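You operate a simulated robot arm through the tools that you are given. There is no shell and no other tool. Be economical: measure what you need, move in short steps, check, and stop when the job is done.

The job below is to be done with a simulated two-armed robot. You get a single attempt, and the scene is never put back.

JOB
Put the blue cap on the top of the kitting bench away on the top of the grey bench. Count the purple boxes on the top of the kitting bench, then put as many of the fitted filters from the top of the kitting bench on the half shelf under the kitting bench. Do these in any order. Set down upright: fitted filter.

Only the result counts: the job must be done as asked and must still hold three seconds after the hand-in. Knocking over, shifting, dropping, spilling or breaking anything else fails it. A push-on lid holds only when it is set on centred and level and pressed home; a screw cap is set on level and turned clockwise until tight.

ROBOT AND FRAMES
Two 7-joint arms with two-finger parallel grippers on one trunk, on a base that drives. Base frame: it is fixed to the floor where the robot stands at the start and does not move with it; the origin is under the middle of the robot, x ahead of it, y to its left, z up. Units: m, rad, N and s.
The left shoulder is at the start at [0.073, 0.174, 1.186], the right one opposite. With the tool pointing down near the work surface each hand reaches from about 0.1 to 0.7 m from the robot's upright axis, wherever it stands, measured 20 degrees to its own side. Places, roughly: fitted filter (5x5x8 cm) [1.2, 0.4, 0.8]; half shelf under the kitting bench [1.6, 0.3, 0.5]; purple box [1.25, 0, 0.75]; top of the grey bench [3.3, 0.3, 0.8]. Payload 3.6 kg a hand.
Tool frame (each hand has its own): the origin (TCP) lies between the finger pads and is the grasp point; the fingertips stand 0.03 m ahead of it; z points along the fingers, y is the line along which they close. Largest opening 0.11 m; finger width 0.02, thickness 0.01; the body of the gripper, 0.048 by 0.112 m, starts 0.055 m behind the TCP.
Orientation is told as [roll, pitch, yaw] about the base's x, y, z axes, in that order, counted from this pose: with the fingers straight down and closing along the base's y, the tool's x points along the base's -x, its y along +y and its z along -z.

CONTROLS
- The arms move only by the tool jog_arm. It takes "left_moves", "right_moves" or both (then of equal length, played together; a hand with none holds still); each is a list of rows, each a list of 3 entries, a list of its own where there are three numbers: the shift along the tool's x, y, z in m, then the turn, a rotation vector about the tool's x, y, z in rad, then the finger opening in m, from 0 to 0.11. In form: [[[x, y, z], [ax, ay, az], claw], ...]. A call has 1 to 8 rows; each row is the pose to reach, as a shift and turn from the pose commanded when the call began, along the tool's axes at that moment. Rows are played at 5 a second. More than 0.05 m and 0.15 rad between two rows, or a gripper value outside its range, and nothing of the call is played. Where a pose cannot be reached the arm comes as near as it can. A force on the tool above 40 N (or 10 N above the force at the start of the call, whichever is more), or a blocked arm, ends the call early, and 0.2 s more pass. Each finger travels about 0.153 m/s and halts on what it meets, pressing with about 33 N; the grip force reading is that of the motor and also rises with nothing between the fingers. The clock runs only during rows and for 0.2 s after the last one: add rows that repeat a pose to give the fingers time. The reply holds the time, the measured pose of the TCP, the force on the tool along the base axes, the opening and the grip force, in the units named above and with some noise, with the torque about the TCP (base axes, N m) and any sound that the robot's microphone picked up.
- Cameras (640 x 400 px; columns grow to the right, rows downward): "scene" is now at [0.1516, 0.0451, 1.3593]; the picture's right is [0.52, -0.85, -0.00], its down [-0.50, -0.30, -0.81] and it looks along [0.69, 0.42, -0.58] (base axes); focal length 214 px, centre (320, 200). "left" rides on the left gripper at [0.072, -0.017, -0.103] in its tool frame; the picture's right is [0.23, 0.97, 0.00], its down [-0.76, 0.18, -0.62] and it looks along [-0.61, 0.14, 0.78] (tool axes); focal length 222 px, centre (320, 200). "right" rides on the right gripper at [0.072, 0.017, -0.104] in its tool frame; the picture's right is [-0.23, 0.97, 0.00], its down [-0.76, -0.18, -0.62] and it looks along [-0.61, -0.14, 0.78] (tool axes); focal length 222 px, centre (320, 200).
- camera(camera): a new picture of that camera. The clock stands still meanwhile.
- move_column(by): slides the trunk up (or, below 0, down) by that many m; the arms and the scene camera ride with it, the base frame stays. It gives what a move gives, with no picture.
- base_move(legs): drives the robot by 1 to 6 legs, each [ahead, left, turn to the left] in m, m and rad, along the robot's own axes; the way and the turn of a leg run together, so that a leg with both is an arc; at most 1.5 m and 3.142 rad a leg. The arms and the cameras ride along, it lands a little off, and it stops where it bumps. It gives what a move gives.
- head_to(pan, tilt): turns the head with the scene camera to pan (to the left, within 1.501 rad either way) and tilt (down, from -0.506 to 1.204), counted from straight ahead of the robot. It gives what a move gives.
- measure_at(camera, pixels): for up to 12 pixels [column, row] of the newest picture of that camera ("zoom" is the newest enlarged one), the place [x, y, z] in the base frame of the surface seen there, good to about 0.002 m. The clock stands still meanwhile.
- zoom(camera, box): a new picture of the part [left, top, right, bottom] of that camera's present view, enlarged. The clock stands still meanwhile.
- job_done(): hands the job in; it is judged then, once.

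Work in short steps. Measure before you move; look again where a grasp or a placing could have gone wrong, and mend it. You have 110 turns and 92 pictures in all, those below and enlarged ones among them. Open the grippers and draw the arms clear of the work before you hand the job in, unless the task says otherwise; then end with one line.

The tools are called after ">>>" by a JSON object that holds its "method" and its "body". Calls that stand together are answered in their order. jog_arm: Moves the arms, as the interface text tells. Its arguments: {"type":"object","properties":{"left_moves":{"type":"array","items":{"type":"array"}},"right_moves":{"type":"array","items":{"type":"array"}}},"required":[]} The other tools are called the same way: move_column (by) slides the trunk up or down; base_move (legs) drives the base; head_to (pan, tilt) turns the head that bears the scene camera; camera (camera) takes a picture; measure_at (camera, pixels) gives the place of the surface under pixels of a picture; zoom (camera, box) takes an enlarged picture of a part of a camera's view; job_done () hands the job in.

At the start:

```text
t: 0.0
left_ee_pos: [0.3726, 0.3741, 1.1406]
left_orientation: [0.0, 0.0, 0.002]
left_ft_force: [-0.3, -0.8, 0.8]
left_ft_torque: [0.0, 0.02, -0.05]
left_opening: 0.1098
left_grasp_force: 0.2
right_ee_pos: [0.4737, 0.0249, 1.2453]
right_orientation: [-0.001, 0.0, 0.001]
right_ft_force: [-0.7, 0.2, -0.3]
right_ft_torque: [-0.01, -0.01, -0.01]
right_opening: 0.1098
right_grasp_force: 0.1
trunk travel left (down, up): [-0.303, 0.46]
robot x, y, heading: [-0.0007, -0.0021, 0.004]
head pan, tilt: [0.548, 0.623]
```

scene: 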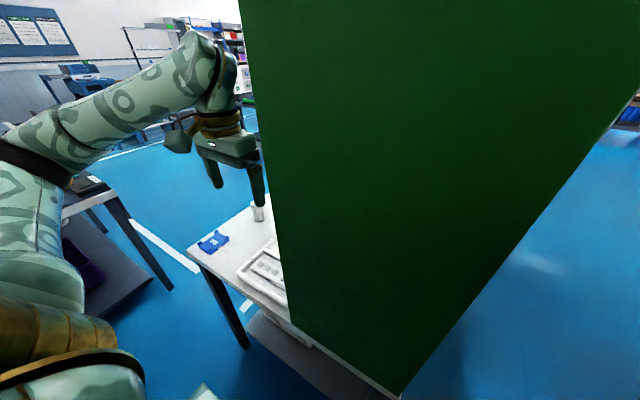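
right: 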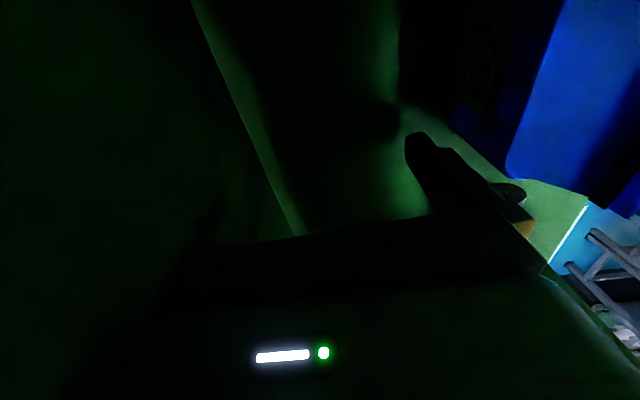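
left: 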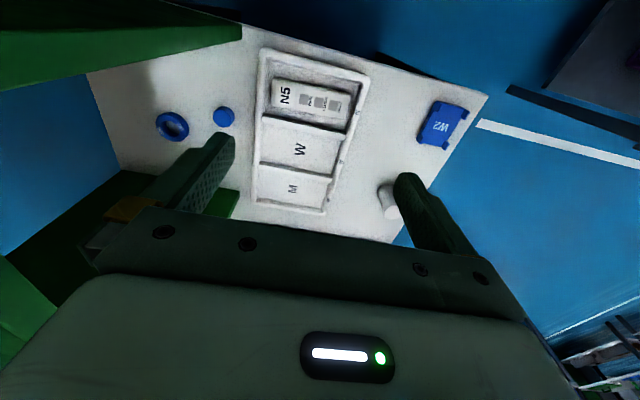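

The scene view is blocked by a large green panel; the left view shows a bench with a tray, a blue cap, a ring and a clip. I look around with the head, starting straight ahead.

>>> {"method": "head_to", "body": {"pan": 0.0, "tilt": 0.5}}

>>> {"method": "measure_at", "body": {"camera": "left", "pixels": [[223, 117], [172, 125], [310, 100], [300, 150], [292, 188], [443, 124], [388, 195], [100, 100], [240, 30], [485, 97], [225, 200], [150, 20]]}}

>>> {"method": "measure_at", "body": {"camera": "scene", "pixels": [[400, 100], [290, 320], [400, 390], [600, 100], [260, 100], [550, 200], [80, 270], [100, 210], [190, 250]]}}

>>> {"method": "camera", "body": {"camera": "scene"}}

```text
t: 1.0
left_ee_pos: [0.3739, 0.3735, 1.1398]
left_orientation: [0.0, 0.001, 0.001]
left_ft_force: [0.6, -0.1, -0.2]
left_ft_torque: [-0.02, -0.01, 0.04]
left_opening: 0.1097
left_grasp_force: 0.1
right_ee_pos: [0.4738, 0.0229, 1.2445]
right_orientation: [0.0, 0.001, 0.0]
right_ft_force: [-0.9, 0.6, -0.8]
right_ft_torque: [-0.01, 0.05, 0.0]
right_opening: 0.11
right_grasp_force: 0.1
trunk travel left (down, up): [-0.303, 0.46]
robot x, y, heading: [-0.0001, -0.0001, -0.0]
head pan, tilt: [0.0, 0.499]
```

```text
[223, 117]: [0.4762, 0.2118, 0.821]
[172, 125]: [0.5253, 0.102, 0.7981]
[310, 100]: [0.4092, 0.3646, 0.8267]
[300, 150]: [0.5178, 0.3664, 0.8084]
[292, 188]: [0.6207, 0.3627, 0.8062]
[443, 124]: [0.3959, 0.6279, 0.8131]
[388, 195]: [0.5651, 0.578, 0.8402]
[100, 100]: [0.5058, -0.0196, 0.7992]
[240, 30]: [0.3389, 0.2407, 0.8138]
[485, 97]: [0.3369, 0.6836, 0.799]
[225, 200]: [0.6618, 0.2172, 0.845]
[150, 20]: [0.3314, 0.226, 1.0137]
```

```text
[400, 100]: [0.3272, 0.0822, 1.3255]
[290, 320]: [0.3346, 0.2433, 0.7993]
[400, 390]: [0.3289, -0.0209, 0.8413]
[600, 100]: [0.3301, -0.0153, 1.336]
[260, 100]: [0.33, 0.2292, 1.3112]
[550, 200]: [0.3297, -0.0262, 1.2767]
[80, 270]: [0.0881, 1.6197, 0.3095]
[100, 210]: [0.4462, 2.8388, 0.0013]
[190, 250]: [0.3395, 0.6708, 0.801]
```

```text
88 pictures are left
```

scene: 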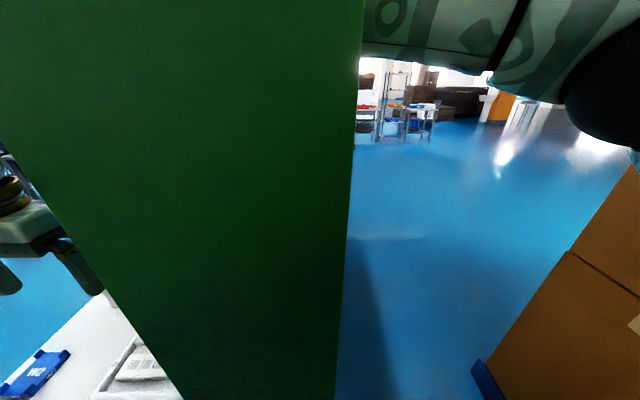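

A tall green panel stands on the near edge of this bench at x≈0.33, y −0.03..0.24. I raise the trunk to look over it.

>>> {"method": "move_column", "body": {"by": 0.4}}

>>> {"method": "camera", "body": {"camera": "scene"}}

>>> {"method": "camera", "body": {"camera": "right"}}

>>> {"method": "camera", "body": {"camera": "left"}}

```text
t: 2.6
left_ee_pos: [0.3769, 0.3768, 1.2798]
left_orientation: [-0.001, -0.001, 0.001]
left_ft_force: [1.0, 0.4, -1.0]
left_ft_torque: [-0.11, 0.09, -0.01]
left_opening: 0.1098
left_grasp_force: 0.0
right_ee_pos: [0.4678, 0.0323, 1.2955]
right_orientation: [-0.046, 0.196, 0.043]
right_ft_force: [1.3, 0.5, -0.7]
right_ft_torque: [-0.08, 0.08, 0.0]
right_opening: 0.11
right_grasp_force: 0.1
trunk travel left (down, up): [-0.44, 0.324]
robot x, y, heading: [0.0023, -0.0003, -0.003]
head pan, tilt: [0.0, 0.499]
stopped: the arm was blocked; the commanded pose is now the measured one
```

```text
87 pictures are left
```

scene: 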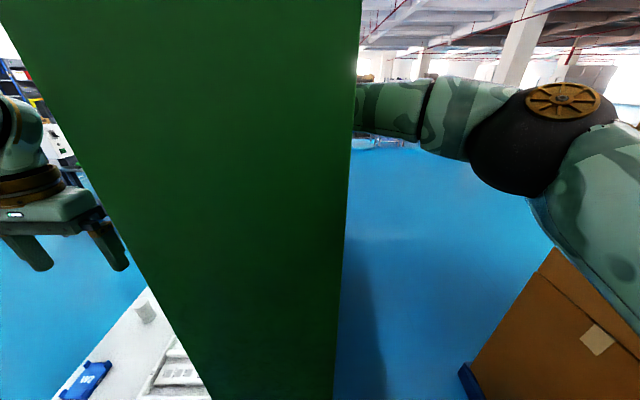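

```text
86 pictures are left
```

right: 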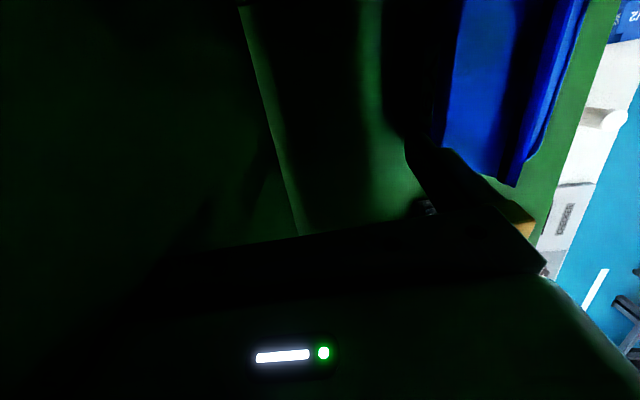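

```text
85 pictures are left
```

left: 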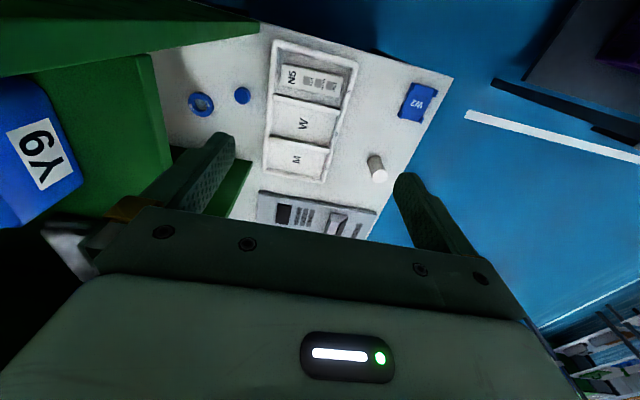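

The trunk lift stopped because the right hand is caught inside the green structure (a bin "Y6" on its shelf is visible at left-view (40,150)). I measure the structure before pulling free.

>>> {"method": "measure_at", "body": {"camera": "right", "pixels": [[330, 150], [260, 60], [280, 200], [150, 100], [410, 80], [500, 80], [540, 60], [590, 60], [540, 200], [570, 170], [560, 210], [425, 207]]}}

>>> {"method": "measure_at", "body": {"camera": "left", "pixels": [[40, 150], [10, 230], [110, 130], [155, 100], [100, 25], [250, 30], [160, 190], [240, 190], [60, 250], [320, 210], [20, 70], [130, 60]]}}

>>> {"method": "measure_at", "body": {"camera": "scene", "pixels": [[350, 20], [360, 100], [345, 300], [100, 20], [380, 105], [430, 110], [30, 20]]}}

```text
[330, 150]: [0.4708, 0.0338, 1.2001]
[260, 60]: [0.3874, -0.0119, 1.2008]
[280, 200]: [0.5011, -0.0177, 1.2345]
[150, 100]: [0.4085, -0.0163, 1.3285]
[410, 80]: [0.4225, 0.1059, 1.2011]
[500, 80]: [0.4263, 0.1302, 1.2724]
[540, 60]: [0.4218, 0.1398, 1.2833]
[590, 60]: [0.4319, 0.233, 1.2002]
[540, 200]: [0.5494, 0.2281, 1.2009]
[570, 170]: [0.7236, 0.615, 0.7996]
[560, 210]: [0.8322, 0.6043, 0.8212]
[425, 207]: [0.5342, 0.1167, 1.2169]
```

```text
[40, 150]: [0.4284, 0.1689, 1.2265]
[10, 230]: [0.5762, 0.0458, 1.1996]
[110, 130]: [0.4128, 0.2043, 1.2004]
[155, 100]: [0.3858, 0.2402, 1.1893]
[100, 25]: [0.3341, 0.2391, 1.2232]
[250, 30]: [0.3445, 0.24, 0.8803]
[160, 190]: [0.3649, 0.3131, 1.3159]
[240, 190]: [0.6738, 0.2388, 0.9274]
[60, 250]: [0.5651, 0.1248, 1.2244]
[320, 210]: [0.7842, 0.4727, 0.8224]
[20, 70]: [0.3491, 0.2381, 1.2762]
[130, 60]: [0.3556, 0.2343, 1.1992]
```

```text
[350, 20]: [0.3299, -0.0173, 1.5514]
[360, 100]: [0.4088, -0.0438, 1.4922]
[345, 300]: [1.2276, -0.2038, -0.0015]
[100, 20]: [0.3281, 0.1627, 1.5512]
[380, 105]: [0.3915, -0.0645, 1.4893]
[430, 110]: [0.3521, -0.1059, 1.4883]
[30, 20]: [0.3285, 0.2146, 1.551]
```

The right hand sits above a shelf board at z≈1.20 inside a compartment. I zoom on the dark right view and on where the forearm goes in, to find the way out.

>>> {"method": "zoom", "body": {"camera": "right", "box": [100, 0, 480, 240]}}

>>> {"method": "zoom", "body": {"camera": "scene", "box": [320, 40, 560, 190]}}

>>> {"method": "measure_at", "body": {"camera": "right", "pixels": [[50, 50], [150, 20], [220, 100], [100, 180], [200, 180], [240, 180], [50, 250], [20, 10], [150, 230], [270, 100], [230, 10], [350, 220]]}}

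```text
1.67 times, centred on (290, 120) of right
```

zoom: 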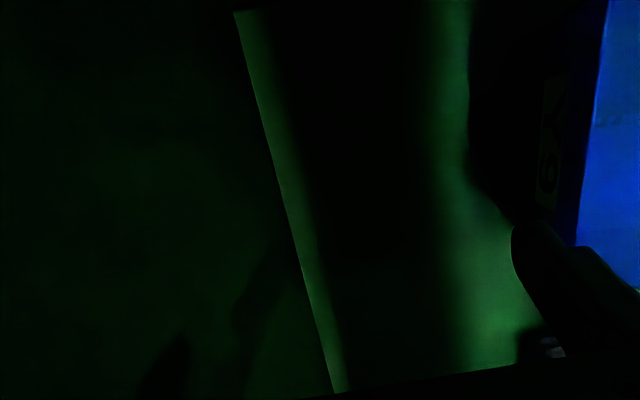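

```text
2.67 times, centred on (440, 115) of scene
```

zoom: 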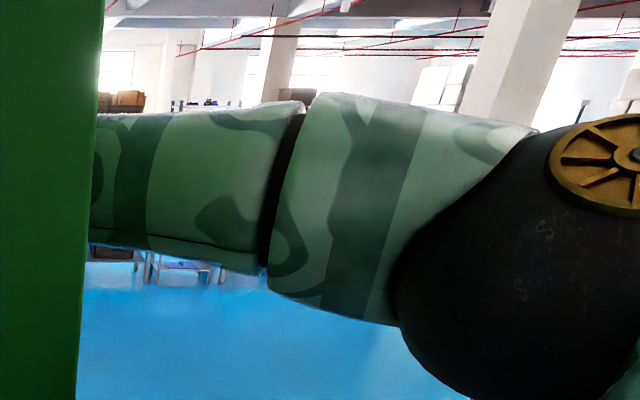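

```text
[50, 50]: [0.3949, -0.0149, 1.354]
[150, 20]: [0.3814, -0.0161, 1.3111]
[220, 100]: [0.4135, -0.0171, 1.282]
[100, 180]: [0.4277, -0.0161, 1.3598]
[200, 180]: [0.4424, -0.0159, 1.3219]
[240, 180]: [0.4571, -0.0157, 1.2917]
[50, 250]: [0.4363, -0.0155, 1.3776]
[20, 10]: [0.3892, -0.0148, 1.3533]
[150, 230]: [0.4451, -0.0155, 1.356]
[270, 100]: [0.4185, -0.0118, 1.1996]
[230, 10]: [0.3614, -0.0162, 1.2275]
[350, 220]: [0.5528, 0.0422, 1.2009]
```

A wall at y≈−0.016 stands between the right hand's fingers and something above blocks its arm. I swing the left hand outwards to the left and turn it toward the structure so that its camera can see inside.

>>> {"method": "jog_arm", "body": {"left_moves": [[[0.0, 0.03, -0.01], [0.15, 0, 0], 0.11], [[0.0, 0.06, -0.02], [0.3, 0, 0], 0.11], [[0.0, 0.09, -0.03], [0.45, 0, 0], 0.11], [[0.0, 0.12, -0.04], [0.6, 0, 0], 0.11], [[0.0, 0.15, -0.05], [0.75, 0, 0], 0.11], [[0.0, 0.18, -0.06], [0.9, 0, 0], 0.11], [[0.0, 0.21, -0.07], [1.05, 0, 0], 0.11], [[0.0, 0.24, -0.08], [1.2, 0, 0], 0.11]]}}

>>> {"method": "camera", "body": {"camera": "left"}}

```text
t: 4.4
left_ee_pos: [0.4973, 0.5102, 1.236]
left_orientation: [-1.015, -0.099, 0.144]
left_ft_force: [-0.7, 1.5, -0.3]
left_ft_torque: [-0.08, -0.05, 0.02]
left_opening: 0.1099
left_grasp_force: 0.1
left hand out of reach, approached as far as the arm can: row 2, 3, 4, 5, 6, 7, 8
right_ee_pos: [0.4561, 0.0338, 1.2932]
right_orientation: [-0.05, 0.191, 0.046]
right_ft_force: [-1.4, 1.0, 0.7]
right_ft_torque: [-0.11, -0.04, 0.05]
right_opening: 0.1098
right_grasp_force: 0.0
trunk travel left (down, up): [-0.44, 0.324]
robot x, y, heading: [-0.0019, -0.0021, -0.0]
head pan, tilt: [0.0, 0.499]
```

```text
82 pictures are left
```

left: 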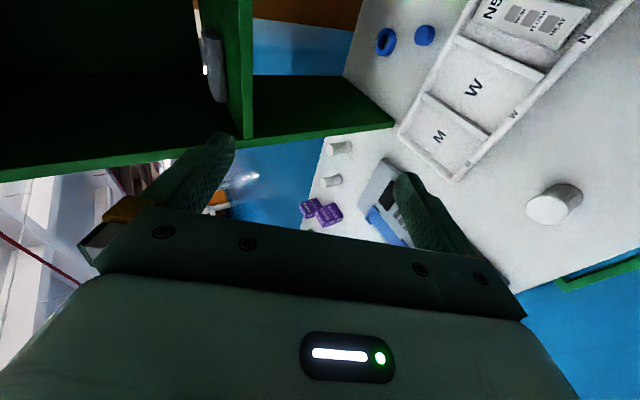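

The left view now shows the structure from its open side; I measure its boards and the right hand within it.

>>> {"method": "measure_at", "body": {"camera": "left", "pixels": [[100, 165], [20, 175], [350, 125], [300, 115], [245, 90], [235, 20], [100, 40], [100, 120], [210, 60], [215, 95], [150, 80], [60, 100]]}}

>>> {"method": "zoom", "body": {"camera": "left", "box": [0, 0, 400, 250]}}

>>> {"method": "measure_at", "body": {"camera": "left", "pixels": [[306, 208], [328, 213], [340, 148], [330, 181], [554, 205], [380, 180], [390, 228], [620, 150], [424, 35], [388, 42]]}}

```text
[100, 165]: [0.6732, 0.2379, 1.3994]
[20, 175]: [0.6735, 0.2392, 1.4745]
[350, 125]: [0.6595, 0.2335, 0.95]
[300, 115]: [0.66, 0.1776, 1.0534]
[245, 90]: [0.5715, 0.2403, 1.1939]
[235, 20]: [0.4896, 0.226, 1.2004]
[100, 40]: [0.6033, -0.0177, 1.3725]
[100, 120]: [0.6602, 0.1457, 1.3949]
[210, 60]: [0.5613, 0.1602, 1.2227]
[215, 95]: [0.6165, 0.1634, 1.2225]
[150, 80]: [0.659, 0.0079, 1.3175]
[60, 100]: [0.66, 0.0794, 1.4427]
```

```text
1.60 times, centred on (200, 125) of left
```

zoom: 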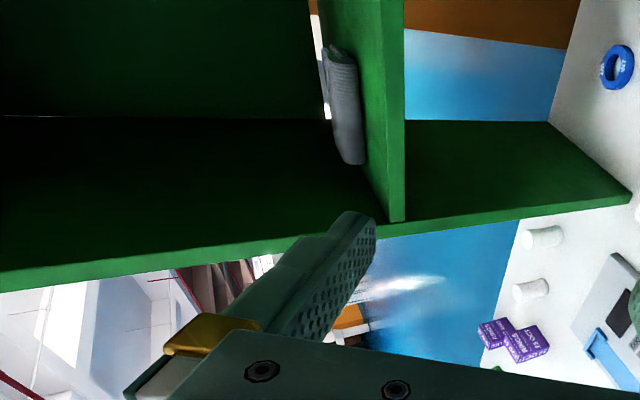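

```text
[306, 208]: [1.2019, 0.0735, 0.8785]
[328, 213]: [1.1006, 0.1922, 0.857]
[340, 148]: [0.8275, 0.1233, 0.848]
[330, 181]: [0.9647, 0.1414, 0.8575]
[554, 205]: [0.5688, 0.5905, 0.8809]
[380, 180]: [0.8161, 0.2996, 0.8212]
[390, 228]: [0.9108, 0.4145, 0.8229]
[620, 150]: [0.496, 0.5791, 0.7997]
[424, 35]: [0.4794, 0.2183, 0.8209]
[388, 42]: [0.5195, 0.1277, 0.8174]
```

Structure: side panels at x≈0.33 and 0.66, shelf at z=1.20, back wall at y≈−0.018, open towards +y. I turn the left hand's camera toward −y and higher to see the right arm's position.

>>> {"method": "jog_arm", "body": {"left_moves": [[[0.01, -0.012, -0.015], [-0.035, 0.035, 0.139], 0.11], [[0.02, -0.025, -0.03], [-0.07, 0.07, 0.278], 0.11], [[0.03, -0.037, -0.046], [-0.105, 0.105, 0.415], 0.11], [[0.04, -0.05, -0.061], [-0.14, 0.14, 0.55], 0.11], [[0.05, -0.062, -0.077], [-0.175, 0.175, 0.69], 0.11], [[0.06, -0.074, -0.092], [-0.21, 0.21, 0.825], 0.11], [[0.07, -0.087, -0.108], [-0.245, 0.245, 0.96], 0.11], [[0.08, -0.099, -0.123], [-0.28, 0.28, 1.095], 0.11]]}}

>>> {"method": "camera", "body": {"camera": "left"}}

```text
t: 6.2
left_ee_pos: [0.4925, 0.5298, 1.3121]
left_orientation: [-0.218, -0.585, -0.958]
left_ft_force: [-0.5, 0.2, 0.5]
left_ft_torque: [-0.01, 0.02, -0.01]
left_opening: 0.1098
left_grasp_force: 0.1
left hand out of reach, approached as far as the arm can: row 1, 2, 3, 4, 5, 6, 7, 8
right_ee_pos: [0.4605, 0.026, 1.2927]
right_orientation: [-0.043, 0.196, 0.045]
right_ft_force: [0.2, 0.4, 0.6]
right_ft_torque: [-0.04, -0.02, 0.03]
right_opening: 0.1102
right_grasp_force: 0.1
trunk travel left (down, up): [-0.44, 0.324]
robot x, y, heading: [-0.0038, -0.0015, 0.0]
head pan, tilt: [0.0, 0.499]
```

```text
80 pictures are left
```

left: 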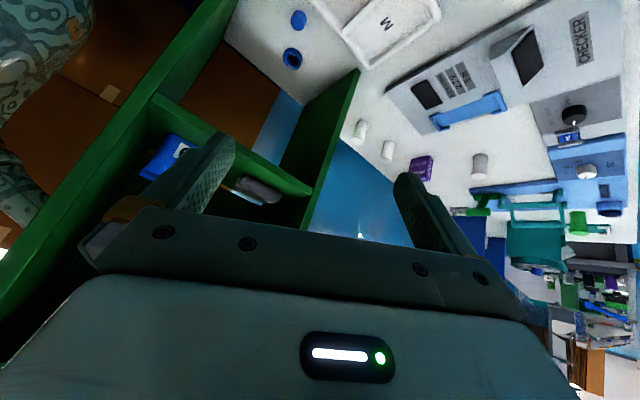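

The view now looks along [0.52,−0.79,−0.32]; the compartment is at the left edge behind the finger. I rotate further toward −x.

>>> {"method": "jog_arm", "body": {"left_moves": [[[0.016, -0.006, -0.021], [0.096, -0.064, 0.086], 0.11], [[0.032, -0.012, -0.042], [0.192, -0.128, 0.172], 0.11], [[0.048, -0.018, -0.064], [0.288, -0.192, 0.258], 0.11], [[0.064, -0.024, -0.085], [0.384, -0.256, 0.344], 0.11], [[0.08, -0.03, -0.107], [0.48, -0.32, 0.43], 0.11]]}}

>>> {"method": "camera", "body": {"camera": "left"}}

```text
t: 7.4
left_ee_pos: [0.5342, 0.4334, 1.239]
left_orientation: [-0.12, -0.901, -1.4]
left_ft_force: [0.0, -0.5, 0.0]
left_ft_torque: [0.02, 0.04, -0.02]
left_opening: 0.1099
left_grasp_force: 0.0
left hand out of reach, approached as far as the arm can: row 1, 2, 3, 4, 5
right_ee_pos: [0.4633, 0.0236, 1.2915]
right_orientation: [-0.042, 0.194, 0.043]
right_ft_force: [0.0, -0.8, -0.7]
right_ft_torque: [0.03, 0.04, 0.02]
right_opening: 0.11
right_grasp_force: 0.0
trunk travel left (down, up): [-0.44, 0.324]
robot x, y, heading: [-0.0021, -0.0007, 0.004]
head pan, tilt: [0.0, 0.499]
```

```text
79 pictures are left
```

left: 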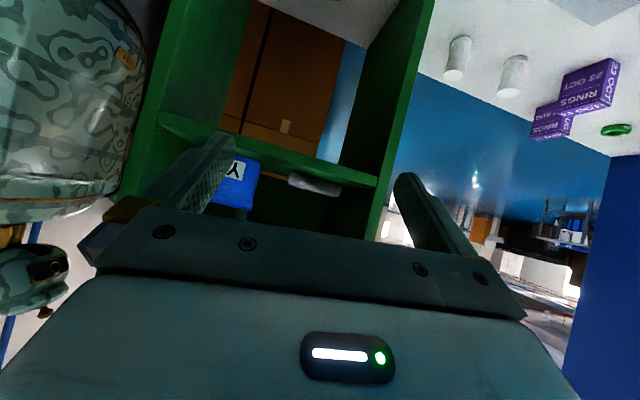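

The compartment with the Y bin is visible at (240,180), upside-down; I tilt the view further up to see the right hand.

>>> {"method": "jog_arm", "body": {"left_moves": [[[0, 0, -0.02], [-0.03, -0.13, 0], 0.11], [[0, 0, -0.04], [-0.06, -0.26, 0], 0.11], [[0, 0, -0.06], [-0.09, -0.39, 0], 0.11], [[0, 0, -0.08], [-0.12, -0.52, 0], 0.11], [[0, 0, -0.08], [-0.15, -0.65, 0], 0.11]]}}

>>> {"method": "camera", "body": {"camera": "left"}}

```text
t: 8.6
left_ee_pos: [0.5237, 0.4713, 1.2972]
left_orientation: [-0.178, -1.476, -1.122]
left_ft_force: [0.2, 0.1, -0.7]
left_ft_torque: [0.0, 0.0, -0.02]
left_opening: 0.1099
left_grasp_force: 0.1
left hand out of reach, approached as far as the arm can: row 1, 2, 3, 4, 5
right_ee_pos: [0.4605, 0.0252, 1.2925]
right_orientation: [-0.045, 0.193, 0.044]
right_ft_force: [-0.9, -0.1, 0.4]
right_ft_torque: [0.01, 0.01, 0.03]
right_opening: 0.1097
right_grasp_force: 0.1
trunk travel left (down, up): [-0.44, 0.324]
robot x, y, heading: [-0.001, -0.0011, -0.002]
head pan, tilt: [0.0, 0.499]
```

```text
78 pictures are left
```

left: 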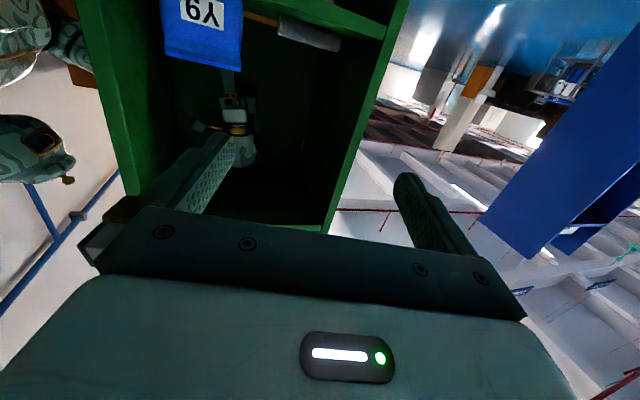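

The right hand is visible at (230,110) inside the compartment. I zoom there.

>>> {"method": "zoom", "body": {"camera": "left", "box": [80, 0, 400, 250]}}

>>> {"method": "measure_at", "body": {"camera": "left", "pixels": [[230, 102], [205, 127], [245, 155], [230, 80], [260, 120], [290, 150], [290, 200], [340, 200], [300, 226], [340, 175], [160, 130], [205, 90]]}}

```text
1.60 times, centred on (240, 125) of left
```

zoom: 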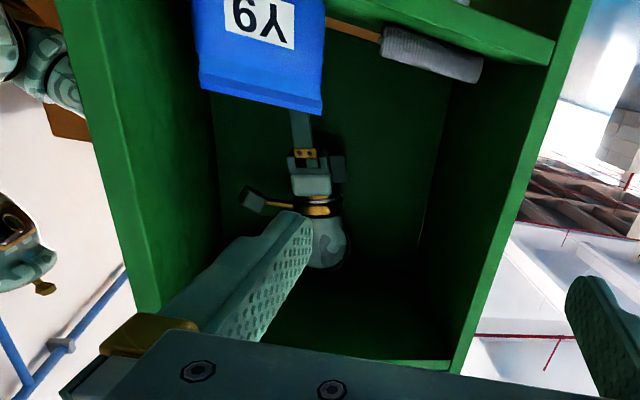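

```text
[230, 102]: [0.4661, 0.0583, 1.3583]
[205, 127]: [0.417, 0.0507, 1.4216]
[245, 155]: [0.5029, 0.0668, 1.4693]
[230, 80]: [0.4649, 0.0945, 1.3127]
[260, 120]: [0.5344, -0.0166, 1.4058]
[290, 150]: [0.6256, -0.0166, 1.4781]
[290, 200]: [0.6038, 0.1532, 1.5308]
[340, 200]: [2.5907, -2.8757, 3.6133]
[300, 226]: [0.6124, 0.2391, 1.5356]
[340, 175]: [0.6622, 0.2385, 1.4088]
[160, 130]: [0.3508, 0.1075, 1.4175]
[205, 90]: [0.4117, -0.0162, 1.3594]
```

The right arm pokes through the back wall of the compartment, under a roof at z≈1.53 that blocked the rise. I lower the trunk back to where it was.

>>> {"method": "move_column", "body": {"by": -0.13}}

```text
t: 9.5
left_ee_pos: [0.5332, 0.4735, 1.2126]
left_orientation: [-0.457, -1.456, -0.848]
left_ft_force: [-0.3, 0.5, 0.3]
left_ft_torque: [0.03, -0.01, 0.01]
left_opening: 0.1096
left_grasp_force: 0.0
right_ee_pos: [0.4612, 0.0264, 1.2339]
right_orientation: [-0.027, 0.195, 0.045]
right_ft_force: [-1.4, -2.0, 8.2]
right_ft_torque: [0.44, 0.07, 0.03]
right_opening: 0.1092
right_grasp_force: 0.0
trunk travel left (down, up): [-0.375, 0.388]
robot x, y, heading: [-0.0038, -0.0008, 0.004]
head pan, tilt: [0.0, 0.499]
stopped: the force on the tool passed its limit at 65 N (the readings are from after the stop); the commanded pose is now the measured one
```

The fingertips touched the shelf (z 1.20) because the hand was tilted by 0.195. I level it and raise it slightly, in small steps.

>>> {"method": "jog_arm", "body": {"right_moves": [[[0, 0, -0.012], [0, 0, 0], 0.11], [[0, 0, -0.015], [0, -0.1, 0], 0.11], [[0, 0, -0.015], [0, -0.19, 0], 0.11]]}}

>>> {"method": "camera", "body": {"camera": "left"}}

```text
t: 10.3
left_ee_pos: [0.5343, 0.4741, 1.2128]
left_orientation: [-0.469, -1.456, -0.834]
left_ft_force: [0.0, 0.7, -0.6]
left_ft_torque: [-0.02, 0.02, -0.02]
left_opening: 0.11
left_grasp_force: 0.2
right_ee_pos: [0.4651, 0.0277, 1.2473]
right_orientation: [-0.029, 0.004, 0.052]
right_ft_force: [-0.6, -0.3, 0.6]
right_ft_torque: [-0.02, 0.0, -0.01]
right_opening: 0.11
right_grasp_force: 0.0
trunk travel left (down, up): [-0.375, 0.388]
robot x, y, heading: [-0.0008, -0.001, 0.002]
head pan, tilt: [0.0, 0.499]
```

```text
76 pictures are left
```

left: 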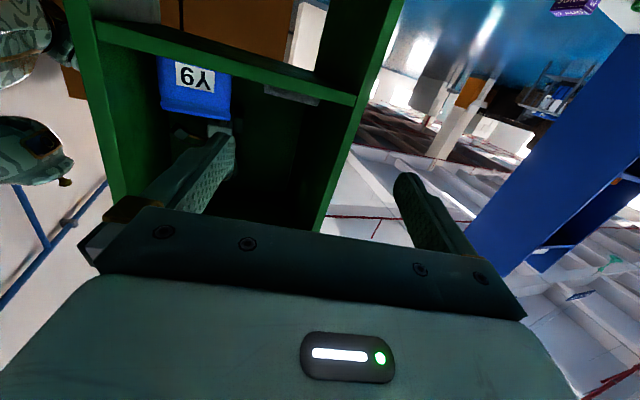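

The hand is level and free (force ≈0). I now try drawing it toward −y, its own side, carefully.

>>> {"method": "jog_arm", "body": {"right_moves": [[[0, -0.02, 0], [0, 0, 0], 0.11], [[0, -0.04, 0], [0, 0, 0], 0.11], [[0, -0.06, 0], [0, 0, 0], 0.11]]}}

```text
t: 11.1
left_ee_pos: [0.5338, 0.4739, 1.2128]
left_orientation: [-0.46, -1.455, -0.84]
left_ft_force: [-0.3, 0.0, 0.2]
left_ft_torque: [0.0, 0.02, -0.01]
left_opening: 0.1099
left_grasp_force: 0.1
right_ee_pos: [0.4694, -0.0357, 1.2483]
right_orientation: [-0.028, 0.005, 0.05]
right_ft_force: [1.0, -0.8, 0.4]
right_ft_torque: [0.03, 0.02, 0.02]
right_opening: 0.1102
right_grasp_force: 0.1
trunk travel left (down, up): [-0.375, 0.388]
robot x, y, heading: [-0.0043, 0.0007, -0.003]
head pan, tilt: [0.0, 0.499]
```

It moves freely without force; I keep going out to y≈−0.3.

>>> {"method": "jog_arm", "body": {"right_moves": [[[0, -0.03, 0], [0, 0, 0], 0.11], [[0, -0.06, 0], [0, 0, 0], 0.11], [[0, -0.1, 0], [0, 0, 0], 0.11], [[0, -0.14, 0], [0, 0, 0], 0.11], [[0, -0.18, 0], [0, 0, 0], 0.11], [[0, -0.22, 0], [0, 0, 0], 0.11], [[0, -0.26, 0], [0, 0, 0], 0.11]]}}

>>> {"method": "camera", "body": {"camera": "right"}}

>>> {"method": "camera", "body": {"camera": "left"}}

```text
t: 12.7
left_ee_pos: [0.5322, 0.473, 1.2145]
left_orientation: [-0.455, -1.456, -0.849]
left_ft_force: [-0.1, -0.4, -0.2]
left_ft_torque: [-0.02, 0.01, 0.0]
left_opening: 0.11
left_grasp_force: 0.1
right_ee_pos: [0.4587, -0.2565, 1.2366]
right_orientation: [-0.024, 0.0, 0.044]
right_ft_force: [0.1, 0.0, 0.1]
right_ft_torque: [0.03, 0.0, 0.0]
right_opening: 0.11
right_grasp_force: 0.1
right hand out of reach, approached as far as the arm can: row 6, 7
trunk travel left (down, up): [-0.375, 0.388]
robot x, y, heading: [-0.0006, -0.002, -0.005]
head pan, tilt: [0.0, 0.499]
```

```text
75 pictures are left
```

right: 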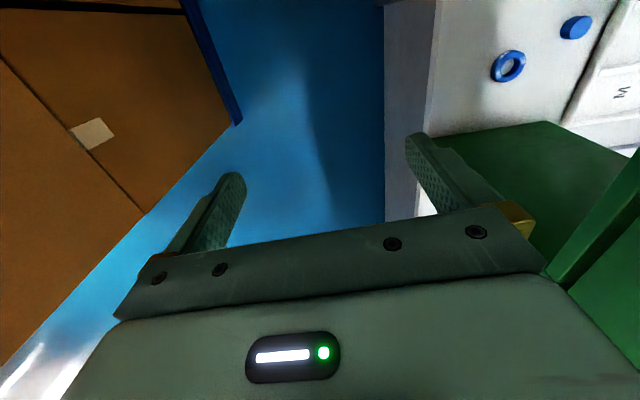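

```text
74 pictures are left
```

left: 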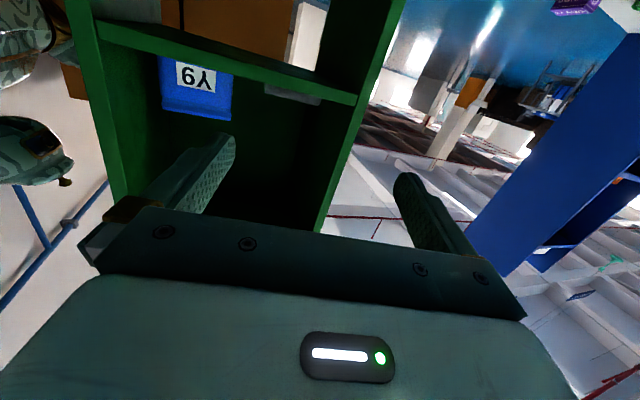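

The right arm is out; nothing on the shelf moved. I turn the left hand back to pointing down, in two calls.

>>> {"method": "jog_arm", "body": {"left_moves": [[[0.001, -0.014, -0.004], [-0.075, 0.093, -0.078], 0.11], [[0.002, -0.028, -0.008], [-0.15, 0.186, -0.156], 0.11], [[0.003, -0.042, -0.012], [-0.225, 0.279, -0.234], 0.11], [[0.004, -0.056, -0.016], [-0.3, 0.372, -0.311], 0.11], [[0.005, -0.07, -0.02], [-0.375, 0.465, -0.389], 0.11], [[0.006, -0.084, -0.024], [-0.45, 0.557, -0.467], 0.11], [[0.007, -0.096, -0.026], [-0.525, 0.65, -0.545], 0.11]]}}

>>> {"method": "jog_arm", "body": {"left_moves": [[[0, 0, 0], [-0.075, 0.093, -0.078], 0.11], [[0, 0, 0], [-0.15, 0.186, -0.156], 0.11], [[0, 0, 0], [-0.225, 0.279, -0.234], 0.11], [[0, 0, 0], [-0.3, 0.372, -0.311], 0.11], [[0, 0, 0], [-0.375, 0.465, -0.389], 0.11], [[0, 0, 0], [-0.45, 0.557, -0.467], 0.11]]}}

```text
t: 14.3
left_ee_pos: [0.5309, 0.5666, 1.2459]
left_orientation: [-0.35, -0.63, -0.369]
left_ft_force: [-0.3, 0.8, 0.6]
left_ft_torque: [-0.01, 0.02, 0.02]
left_opening: 0.1099
left_grasp_force: 0.1
left hand out of reach, approached as far as the arm can: row 1, 2, 3, 4, 5, 6, 7
right_ee_pos: [0.4599, -0.2556, 1.2383]
right_orientation: [-0.027, 0.0, 0.045]
right_ft_force: [-0.2, -1.2, -0.4]
right_ft_torque: [-0.01, -0.01, 0.04]
right_opening: 0.1102
right_grasp_force: 0.1
trunk travel left (down, up): [-0.375, 0.388]
robot x, y, heading: [0.0009, -0.0034, -0.006]
head pan, tilt: [0.0, 0.499]
```

```text
t: 15.7
left_ee_pos: [0.5275, 0.5674, 1.2414]
left_orientation: [0.002, 0.002, 0.004]
left_ft_force: [-0.5, 0.4, -0.4]
left_ft_torque: [-0.02, 0.03, -0.01]
left_opening: 0.1103
left_grasp_force: 0.1
left hand out of reach, approached as far as the arm can: row 1, 2, 3, 4, 5
right_ee_pos: [0.4602, -0.2562, 1.2384]
right_orientation: [-0.026, 0.003, 0.045]
right_ft_force: [-0.1, 0.8, -0.2]
right_ft_torque: [-0.01, 0.04, 0.01]
right_opening: 0.11
right_grasp_force: 0.0
trunk travel left (down, up): [-0.375, 0.388]
robot x, y, heading: [0.0004, 0.0004, 0.001]
head pan, tilt: [0.0, 0.499]
```

Left hand points down again. I fold both hands closer to the trunk and look left with the head.

>>> {"method": "jog_arm", "body": {"left_moves": [[[0.05, -0.03, -0.01], [0, 0, 0], 0.08], [[0.1, -0.06, -0.02], [0, 0, 0], 0.05], [[0.15, -0.09, -0.03], [0, 0, 0], 0.05], [[0.19, -0.12, -0.04], [0, 0, 0], 0.05], [[0.23, -0.15, -0.05], [0, 0, 0], 0.05]], "right_moves": [[[0.04, 0, 0], [0, 0, 0], 0.08], [[0.08, 0, 0], [0, 0, 0], 0.05], [[0.12, 0, 0], [0, 0, 0], 0.05], [[0.15, 0, 0], [0, 0, 0], 0.05], [[0.18, 0, 0], [0, 0, 0], 0.05]]}}

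>>> {"method": "head_to", "body": {"pan": 1.0, "tilt": 0.5}}

>>> {"method": "camera", "body": {"camera": "scene"}}

```text
refused: row 1 steps farther than a row can; nothing moved
```

```text
t: 17.0
left_ee_pos: [0.5266, 0.5683, 1.2417]
left_orientation: [-0.002, -0.001, 0.003]
left_ft_force: [0.5, -0.1, -0.6]
left_ft_torque: [-0.02, 0.0, -0.02]
left_opening: 0.1099
left_grasp_force: 0.2
right_ee_pos: [0.4603, -0.2553, 1.2372]
right_orientation: [-0.024, 0.002, 0.043]
right_ft_force: [0.6, -0.3, -0.1]
right_ft_torque: [0.01, -0.02, 0.0]
right_opening: 0.1099
right_grasp_force: 0.1
trunk travel left (down, up): [-0.375, 0.388]
robot x, y, heading: [-0.0032, 0.0013, -0.004]
head pan, tilt: [1.0, 0.499]
```

```text
73 pictures are left
```

scene: 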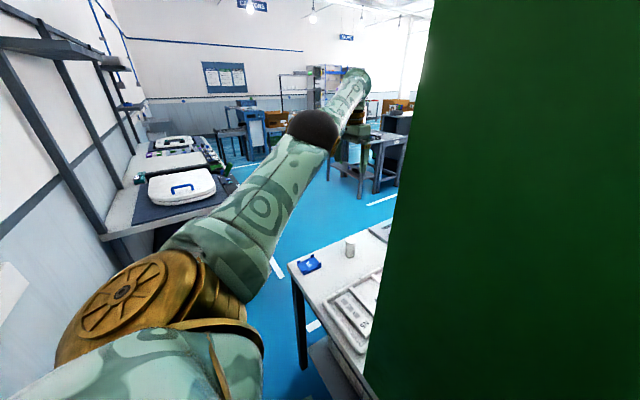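

There is an aisle to the left between the bench and a wall table. I fold the arms with smaller steps.

>>> {"method": "jog_arm", "body": {"left_moves": [[[0.035, -0.025, 0], [0, 0, 0], 0.08], [[0.07, -0.05, 0], [0, 0, 0], 0.05], [[0.105, -0.075, 0], [0, 0, 0], 0.05], [[0.14, -0.1, 0], [0, 0, 0], 0.05], [[0.175, -0.125, 0], [0, 0, 0], 0.05], [[0.21, -0.15, 0], [0, 0, 0], 0.05]], "right_moves": [[[0.03, 0, 0], [0, 0, 0], 0.08], [[0.06, 0, 0], [0, 0, 0], 0.05], [[0.09, 0, 0], [0, 0, 0], 0.05], [[0.12, 0, 0], [0, 0, 0], 0.05], [[0.15, 0, 0], [0, 0, 0], 0.05], [[0.18, 0, 0], [0, 0, 0], 0.05]]}}

>>> {"method": "measure_at", "body": {"camera": "scene", "pixels": [[225, 190], [130, 230], [190, 185], [300, 365], [300, 270], [390, 190], [330, 160], [210, 150], [340, 380], [280, 160]]}}

>>> {"method": "head_to", "body": {"pan": -1.0, "tilt": 0.6}}

>>> {"method": "camera", "body": {"camera": "scene"}}

```text
t: 18.4
left_ee_pos: [0.5041, 0.5456, 1.3176]
left_orientation: [-0.003, 0.0, 0.002]
left_ft_force: [-0.3, 0.6, -0.5]
left_ft_torque: [0.01, -0.03, -0.03]
left_opening: 0.0499
left_grasp_force: 0.0
left hand out of reach, approached as far as the arm can: row 1, 2, 3, 4, 5, 6
right_ee_pos: [0.283, -0.2668, 1.2369]
right_orientation: [-0.028, 0.004, 0.05]
right_ft_force: [0.8, 0.3, 1.8]
right_ft_torque: [0.02, -0.06, 0.01]
right_opening: 0.0501
right_grasp_force: 0.2
trunk travel left (down, up): [-0.375, 0.388]
robot x, y, heading: [-0.0021, 0.0029, -0.001]
head pan, tilt: [1.0, 0.499]
```

```text
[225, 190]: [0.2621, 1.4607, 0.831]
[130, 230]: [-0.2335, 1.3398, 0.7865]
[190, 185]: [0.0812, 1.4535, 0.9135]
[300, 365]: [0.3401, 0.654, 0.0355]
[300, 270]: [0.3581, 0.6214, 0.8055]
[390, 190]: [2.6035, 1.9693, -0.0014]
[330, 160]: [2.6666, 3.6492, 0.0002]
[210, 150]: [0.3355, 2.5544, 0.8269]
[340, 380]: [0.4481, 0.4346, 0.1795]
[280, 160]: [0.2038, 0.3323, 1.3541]
```

```text
t: 20.3
left_ee_pos: [0.5051, 0.5475, 1.3177]
left_orientation: [-0.002, 0.002, 0.004]
left_ft_force: [-0.8, 0.1, 0.3]
left_ft_torque: [0.0, 0.01, -0.06]
left_opening: 0.0505
left_grasp_force: 0.0
right_ee_pos: [0.2845, -0.2662, 1.2376]
right_orientation: [-0.028, 0.005, 0.052]
right_ft_force: [0.5, 0.0, -0.1]
right_ft_torque: [0.0, -0.01, -0.01]
right_opening: 0.0501
right_grasp_force: 0.0
trunk travel left (down, up): [-0.375, 0.388]
robot x, y, heading: [-0.0014, -0.0028, 0.003]
head pan, tilt: [-1.0, 0.6]
```

```text
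72 pictures are left
```

scene: 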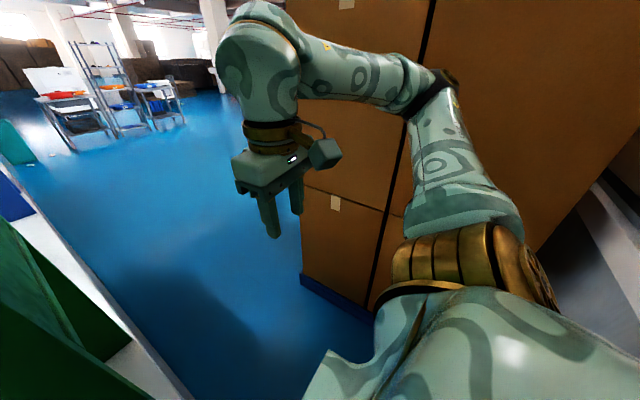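

Right side is a corridor beside brown boxes. I measure its width and pull the left hand further in.

>>> {"method": "measure_at", "body": {"camera": "scene", "pixels": [[305, 285], [310, 220], [370, 280], [180, 380], [60, 240], [130, 330], [20, 190], [470, 50], [120, 150], [20, 150]]}}

>>> {"method": "jog_arm", "body": {"left_moves": [[[0.03, -0.03, 0.01], [0, 0, 0], 0.05], [[0.06, -0.06, 0.02], [0, 0, 0], 0.05], [[0.09, -0.09, 0.03], [0, 0, 0], 0.05], [[0.12, -0.12, 0.04], [0, 0, 0], 0.05], [[0.15, -0.14, 0.05], [0, 0, 0], 0.05], [[0.18, -0.16, 0.06], [0, 0, 0], 0.05]]}}

```text
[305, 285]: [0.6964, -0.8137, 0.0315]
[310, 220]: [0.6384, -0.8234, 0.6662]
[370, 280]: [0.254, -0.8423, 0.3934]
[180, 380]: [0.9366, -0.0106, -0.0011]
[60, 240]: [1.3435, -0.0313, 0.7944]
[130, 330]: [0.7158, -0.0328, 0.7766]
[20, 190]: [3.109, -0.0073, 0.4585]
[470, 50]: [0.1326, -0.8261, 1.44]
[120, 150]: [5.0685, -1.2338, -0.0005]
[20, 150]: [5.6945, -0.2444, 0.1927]
```

```text
t: 21.7
left_ee_pos: [0.519, 0.5124, 1.3292]
left_orientation: [0.0, 0.002, 0.004]
left_ft_force: [0.5, -0.1, -0.1]
left_ft_torque: [-0.01, 0.0, 0.01]
left_opening: 0.05
left_grasp_force: 0.0
left hand out of reach, approached as far as the arm can: row 1, 2, 3, 4, 5, 6
right_ee_pos: [0.2844, -0.2663, 1.2377]
right_orientation: [-0.028, 0.005, 0.049]
right_ft_force: [0.0, 0.2, -0.4]
right_ft_torque: [-0.01, 0.01, 0.02]
right_opening: 0.0501
right_grasp_force: 0.0
trunk travel left (down, up): [-0.375, 0.388]
robot x, y, heading: [-0.0009, -0.0031, 0.001]
head pan, tilt: [-1.0, 0.6]
```

The left arm seems stuck in an awkward joint branch. I test where its commanded pose is with a zero move and a lowering one.

>>> {"method": "jog_arm", "body": {"left_moves": [[[0, 0, 0], [0, 0, 0], 0.05], [[0, 0, 0.04], [0, 0, 0], 0.05], [[0, 0, 0.08], [0, 0, 0], 0.05], [[0, 0, 0.12], [0, 0, 0], 0.05], [[0, 0, 0.16], [0, 0, 0], 0.05]]}}

>>> {"method": "head_to", "body": {"pan": 0.9, "tilt": 0.4}}

>>> {"method": "camera", "body": {"camera": "scene"}}

```text
t: 22.9
left_ee_pos: [0.5637, 0.5396, 1.1664]
left_orientation: [-0.002, 0.001, 0.003]
left_ft_force: [0.5, -0.3, -0.6]
left_ft_torque: [0.0, 0.02, 0.0]
left_opening: 0.05
left_grasp_force: 0.1
left hand out of reach, approached as far as the arm can: row 2, 3, 4, 5
right_ee_pos: [0.2851, -0.2654, 1.2388]
right_orientation: [-0.028, 0.005, 0.052]
right_ft_force: [0.2, -0.1, 0.3]
right_ft_torque: [-0.01, 0.0, -0.02]
right_opening: 0.0499
right_grasp_force: 0.0
trunk travel left (down, up): [-0.375, 0.388]
robot x, y, heading: [-0.0019, -0.0001, -0.003]
head pan, tilt: [-1.0, 0.6]
```

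```text
t: 24.8
left_ee_pos: [0.563, 0.5392, 1.1691]
left_orientation: [0.0, 0.002, 0.003]
left_ft_force: [-0.2, 0.0, -0.7]
left_ft_torque: [0.05, -0.01, -0.04]
left_opening: 0.0501
left_grasp_force: 0.1
right_ee_pos: [0.2845, -0.2671, 1.238]
right_orientation: [-0.03, 0.006, 0.051]
right_ft_force: [0.3, -0.6, -0.7]
right_ft_torque: [0.0, 0.03, -0.01]
right_opening: 0.05
right_grasp_force: 0.0
trunk travel left (down, up): [-0.375, 0.388]
robot x, y, heading: [-0.0033, -0.0014, 0.0]
head pan, tilt: [0.901, 0.4]
```

```text
71 pictures are left
```

scene: 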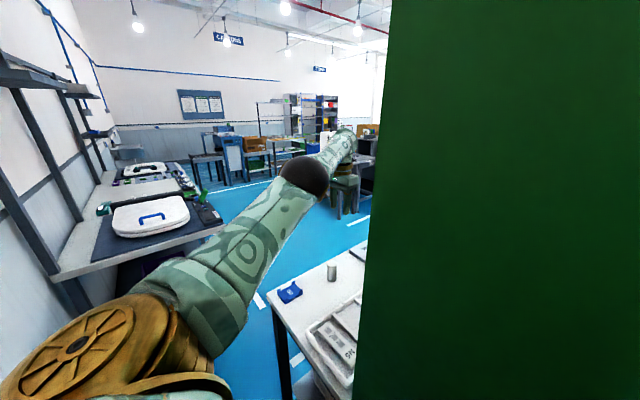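

The wrist keeps ~0.63 m from the shoulder: the elbow is straight and singular. I try to fold it by moving inward while also tilting the hand.

>>> {"method": "jog_arm", "body": {"left_moves": [[[0.03, -0.02, 0.0], [0, 0.12, 0], 0.05], [[0.06, -0.04, 0.0], [0, 0.24, 0], 0.05], [[0.09, -0.06, 0.0], [0, 0.36, 0], 0.05], [[0.12, -0.08, 0.0], [0, 0.48, 0], 0.05], [[0.15, -0.1, 0.0], [0, 0.6, 0], 0.05], [[0.18, -0.12, 0.0], [0, 0.72, 0], 0.05]]}}

```text
t: 26.2
left_ee_pos: [0.4844, 0.4977, 1.0722]
left_orientation: [0.02, 0.62, -0.004]
left_ft_force: [-0.3, 0.2, 0.6]
left_ft_torque: [-0.03, -0.02, 0.01]
left_opening: 0.0502
left_grasp_force: 0.1
left hand out of reach, approached as far as the arm can: row 1, 2, 3, 4, 5, 6
right_ee_pos: [0.283, -0.2656, 1.2385]
right_orientation: [-0.028, 0.003, 0.051]
right_ft_force: [-1.1, 1.2, 0.0]
right_ft_torque: [-0.01, -0.03, 0.01]
right_opening: 0.05
right_grasp_force: 0.0
trunk travel left (down, up): [-0.375, 0.388]
robot x, y, heading: [-0.0014, 0.0, -0.005]
head pan, tilt: [0.901, 0.4]
```

Some progress; I turn the hand back while holding this position, which asks the elbow to bend.

>>> {"method": "jog_arm", "body": {"left_moves": [[[0, 0, 0.0], [0, -0.12, 0], 0.05], [[0, 0, 0.0], [0, -0.24, 0], 0.05], [[0, 0, 0.0], [0, -0.36, 0], 0.05], [[0, 0, 0.0], [0, -0.48, 0], 0.05], [[0, 0, 0.0], [0, -0.62, 0], 0.05]]}}

>>> {"method": "zoom", "body": {"camera": "scene", "box": [0, 100, 480, 400]}}

```text
t: 27.4
left_ee_pos: [0.5641, 0.5351, 1.0689]
left_orientation: [0.015, 0.068, -0.013]
left_ft_force: [-0.8, -0.1, 0.1]
left_ft_torque: [-0.02, -0.02, -0.01]
left_opening: 0.0501
left_grasp_force: 0.0
left hand out of reach, approached as far as the arm can: row 1, 2, 3, 4, 5
right_ee_pos: [0.2835, -0.2672, 1.2382]
right_orientation: [-0.028, 0.006, 0.053]
right_ft_force: [-1.2, -0.6, -0.4]
right_ft_torque: [-0.02, 0.0, 0.02]
right_opening: 0.0502
right_grasp_force: 0.1
trunk travel left (down, up): [-0.375, 0.388]
robot x, y, heading: [0.0011, 0.0003, -0.0]
head pan, tilt: [0.901, 0.4]
```

```text
1.33 times, centred on (240, 250) of scene
```

zoom: 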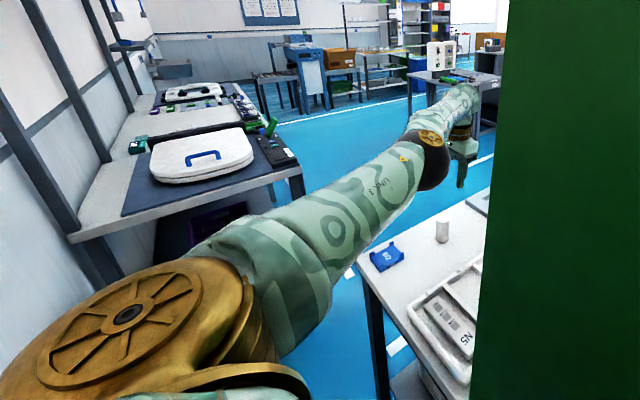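

Still straight. I try a yaw turn combined with inward motion to get out of the joint limit.

>>> {"method": "jog_arm", "body": {"left_moves": [[[0.03, -0.02, 0.0], [0, 0, 0.14], 0.05], [[0.06, -0.04, 0.0], [0, 0, 0.28], 0.05], [[0.09, -0.06, 0.0], [0, 0, 0.42], 0.05], [[0.12, -0.08, 0.0], [0, 0, 0.56], 0.05], [[0.15, -0.1, 0.0], [0, 0, 0.7], 0.05], [[0.18, -0.12, 0.0], [0, 0, 0.84], 0.05], [[0.21, -0.14, 0.0], [0, 0, 0.98], 0.05]]}}

>>> {"method": "jog_arm", "body": {"left_moves": [[[0.0, 0.0, 0.0], [0, 0, -0.14], 0.05], [[0.0, 0.0, 0.0], [0, 0, -0.28], 0.05], [[0.0, 0.0, 0.0], [0, 0, -0.42], 0.05], [[0.0, 0.0, 0.0], [0, 0, -0.56], 0.05], [[0.0, 0.0, 0.0], [0, 0, -0.7], 0.05], [[0.0, 0.0, 0.0], [0, 0, -0.84], 0.05], [[0.0, 0.0, 0.0], [0, 0, -0.98], 0.05]]}}

```text
t: 29.0
left_ee_pos: [0.5699, 0.5199, 1.1069]
left_orientation: [-0.045, 0.059, -0.872]
left_ft_force: [-0.6, -0.9, -0.1]
left_ft_torque: [-0.02, 0.02, -0.01]
left_opening: 0.0501
left_grasp_force: 0.1
left hand out of reach, approached as far as the arm can: row 1, 2, 3, 4, 5, 6, 7
right_ee_pos: [0.2846, -0.2668, 1.237]
right_orientation: [-0.029, 0.005, 0.052]
right_ft_force: [-0.3, 0.8, 1.6]
right_ft_torque: [-0.02, 0.05, 0.0]
right_opening: 0.0502
right_grasp_force: 0.0
trunk travel left (down, up): [-0.375, 0.388]
robot x, y, heading: [-0.0032, 0.0005, -0.005]
head pan, tilt: [0.901, 0.4]
```

```text
t: 30.6
left_ee_pos: [0.5678, 0.5225, 1.113]
left_orientation: [0.022, 0.073, 0.114]
left_ft_force: [0.2, 0.7, 0.3]
left_ft_torque: [-0.01, -0.01, 0.03]
left_opening: 0.0503
left_grasp_force: 0.0
left hand out of reach, approached as far as the arm can: row 5, 6, 7
right_ee_pos: [0.285, -0.266, 1.2384]
right_orientation: [-0.027, 0.005, 0.05]
right_ft_force: [0.0, -1.0, -0.8]
right_ft_torque: [-0.04, -0.01, -0.01]
right_opening: 0.0499
right_grasp_force: 0.0
trunk travel left (down, up): [-0.375, 0.388]
robot x, y, heading: [-0.001, 0.0015, -0.006]
head pan, tilt: [0.901, 0.4]
```

The left elbow stays locked, so I plan to work with the right arm and stow the left one high. I raise the left hand along its arc.

>>> {"method": "jog_arm", "body": {"left_moves": [[[0.0, 0.0, -0.05], [0, 0, 0], 0.05], [[0.0, 0.0, -0.1], [0, 0, 0], 0.05], [[0.02, 0.0, -0.145], [0, 0, 0], 0.05], [[0.04, 0.0, -0.19], [0, 0, 0], 0.05], [[0.06, 0.0, -0.235], [0, 0, 0], 0.05], [[0.09, 0.0, -0.27], [0, 0, 0], 0.05], [[0.12, 0.0, -0.305], [0, 0, 0], 0.05], [[0.15, 0.0, -0.34], [0, 0, 0], 0.05]]}}

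>>> {"method": "jog_arm", "body": {"left_moves": [[[0.03, 0.0, -0.035], [0, 0, 0], 0.05], [[0.06, 0.0, -0.07], [0, 0, 0], 0.05], [[0.09, 0.0, -0.105], [0, 0, 0], 0.05], [[0.12, 0.0, -0.14], [0, 0, 0], 0.05], [[0.15, 0.0, -0.175], [0, 0, 0], 0.05], [[0.19, 0.0, -0.2], [0, 0, 0], 0.05], [[0.23, 0.0, -0.22], [0, 0, 0], 0.05], [[0.27, 0.0, -0.24], [0, 0, 0], 0.05]]}}

>>> {"method": "camera", "body": {"camera": "scene"}}

```text
t: 32.4
left_ee_pos: [0.5033, 0.5253, 1.3426]
left_orientation: [0.04, 0.038, 0.11]
left_ft_force: [0.2, -0.1, -0.7]
left_ft_torque: [-0.01, 0.0, 0.02]
left_opening: 0.0501
left_grasp_force: 0.0
left hand out of reach, approached as far as the arm can: row 1, 2, 3, 4, 5, 6, 7, 8
right_ee_pos: [0.2851, -0.2679, 1.2366]
right_orientation: [-0.027, 0.006, 0.054]
right_ft_force: [0.2, 0.1, -0.4]
right_ft_torque: [0.0, 0.0, -0.01]
right_opening: 0.0502
right_grasp_force: 0.1
trunk travel left (down, up): [-0.375, 0.388]
robot x, y, heading: [-0.0026, 0.0022, -0.001]
head pan, tilt: [0.901, 0.4]
```

```text
t: 34.2
left_ee_pos: [0.3315, 0.6543, 1.4538]
left_orientation: [0.215, -0.048, 0.091]
left_ft_force: [-1.1, 1.2, 0.7]
left_ft_torque: [-0.01, -0.04, -0.04]
left_opening: 0.05
left_grasp_force: 0.1
left hand out of reach, approached as far as the arm can: row 1, 2, 3, 4, 5, 6, 7, 8
right_ee_pos: [0.2786, -0.267, 1.2385]
right_orientation: [-0.029, 0.0, 0.05]
right_ft_force: [-0.6, -0.7, 0.3]
right_ft_torque: [0.0, -0.11, 0.01]
right_opening: 0.0499
right_grasp_force: 0.0
trunk travel left (down, up): [-0.375, 0.388]
robot x, y, heading: [-0.0017, 0.0018, -0.003]
head pan, tilt: [0.901, 0.4]
```

```text
69 pictures are left
```

scene: 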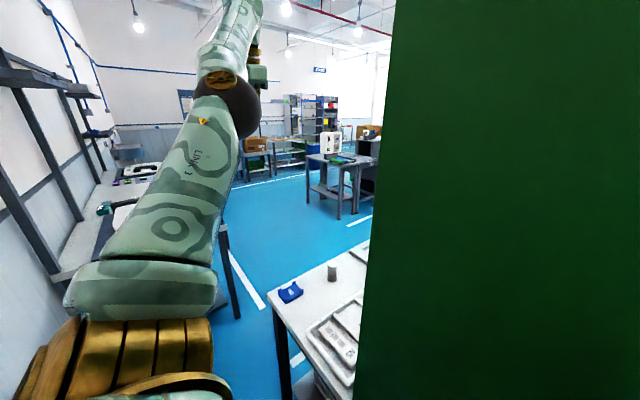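

The left arm swung to the left and the elbow looks a bit bent. I try commanding inward toward the trunk again.

>>> {"method": "jog_arm", "body": {"left_moves": [[[0.0, -0.045, 0.0], [0, 0, 0], 0.05], [[0.0, -0.09, 0.0], [0, 0, 0], 0.05], [[0.0, -0.135, 0.0], [0, 0, 0], 0.05], [[0.0, -0.18, 0.01], [0, 0, 0], 0.05], [[0.0, -0.22, 0.03], [0, 0, 0], 0.05], [[0.0, -0.26, 0.05], [0, 0, 0], 0.05], [[0.0, -0.3, 0.08], [0, 0, 0], 0.05]]}}

>>> {"method": "camera", "body": {"camera": "scene"}}

```text
t: 35.8
left_ee_pos: [0.4877, 0.5067, 1.4263]
left_orientation: [0.217, -0.048, 0.093]
left_ft_force: [0.2, 0.1, 0.2]
left_ft_torque: [0.01, -0.03, 0.0]
left_opening: 0.0503
left_grasp_force: 0.0
left hand out of reach, approached as far as the arm can: row 1, 2, 3, 4, 5, 6, 7
right_ee_pos: [0.284, -0.2665, 1.2371]
right_orientation: [-0.029, 0.006, 0.053]
right_ft_force: [-0.2, -0.3, 0.1]
right_ft_torque: [0.01, -0.03, 0.01]
right_opening: 0.0503
right_grasp_force: 0.0
trunk travel left (down, up): [-0.375, 0.388]
robot x, y, heading: [-0.0008, -0.0014, -0.007]
head pan, tilt: [0.901, 0.4]
```

```text
68 pictures are left
```

scene: 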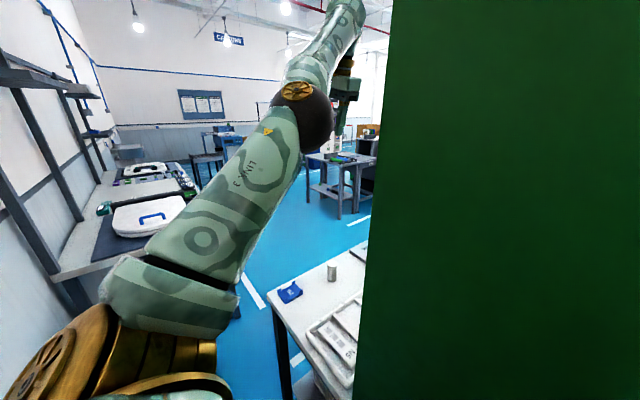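

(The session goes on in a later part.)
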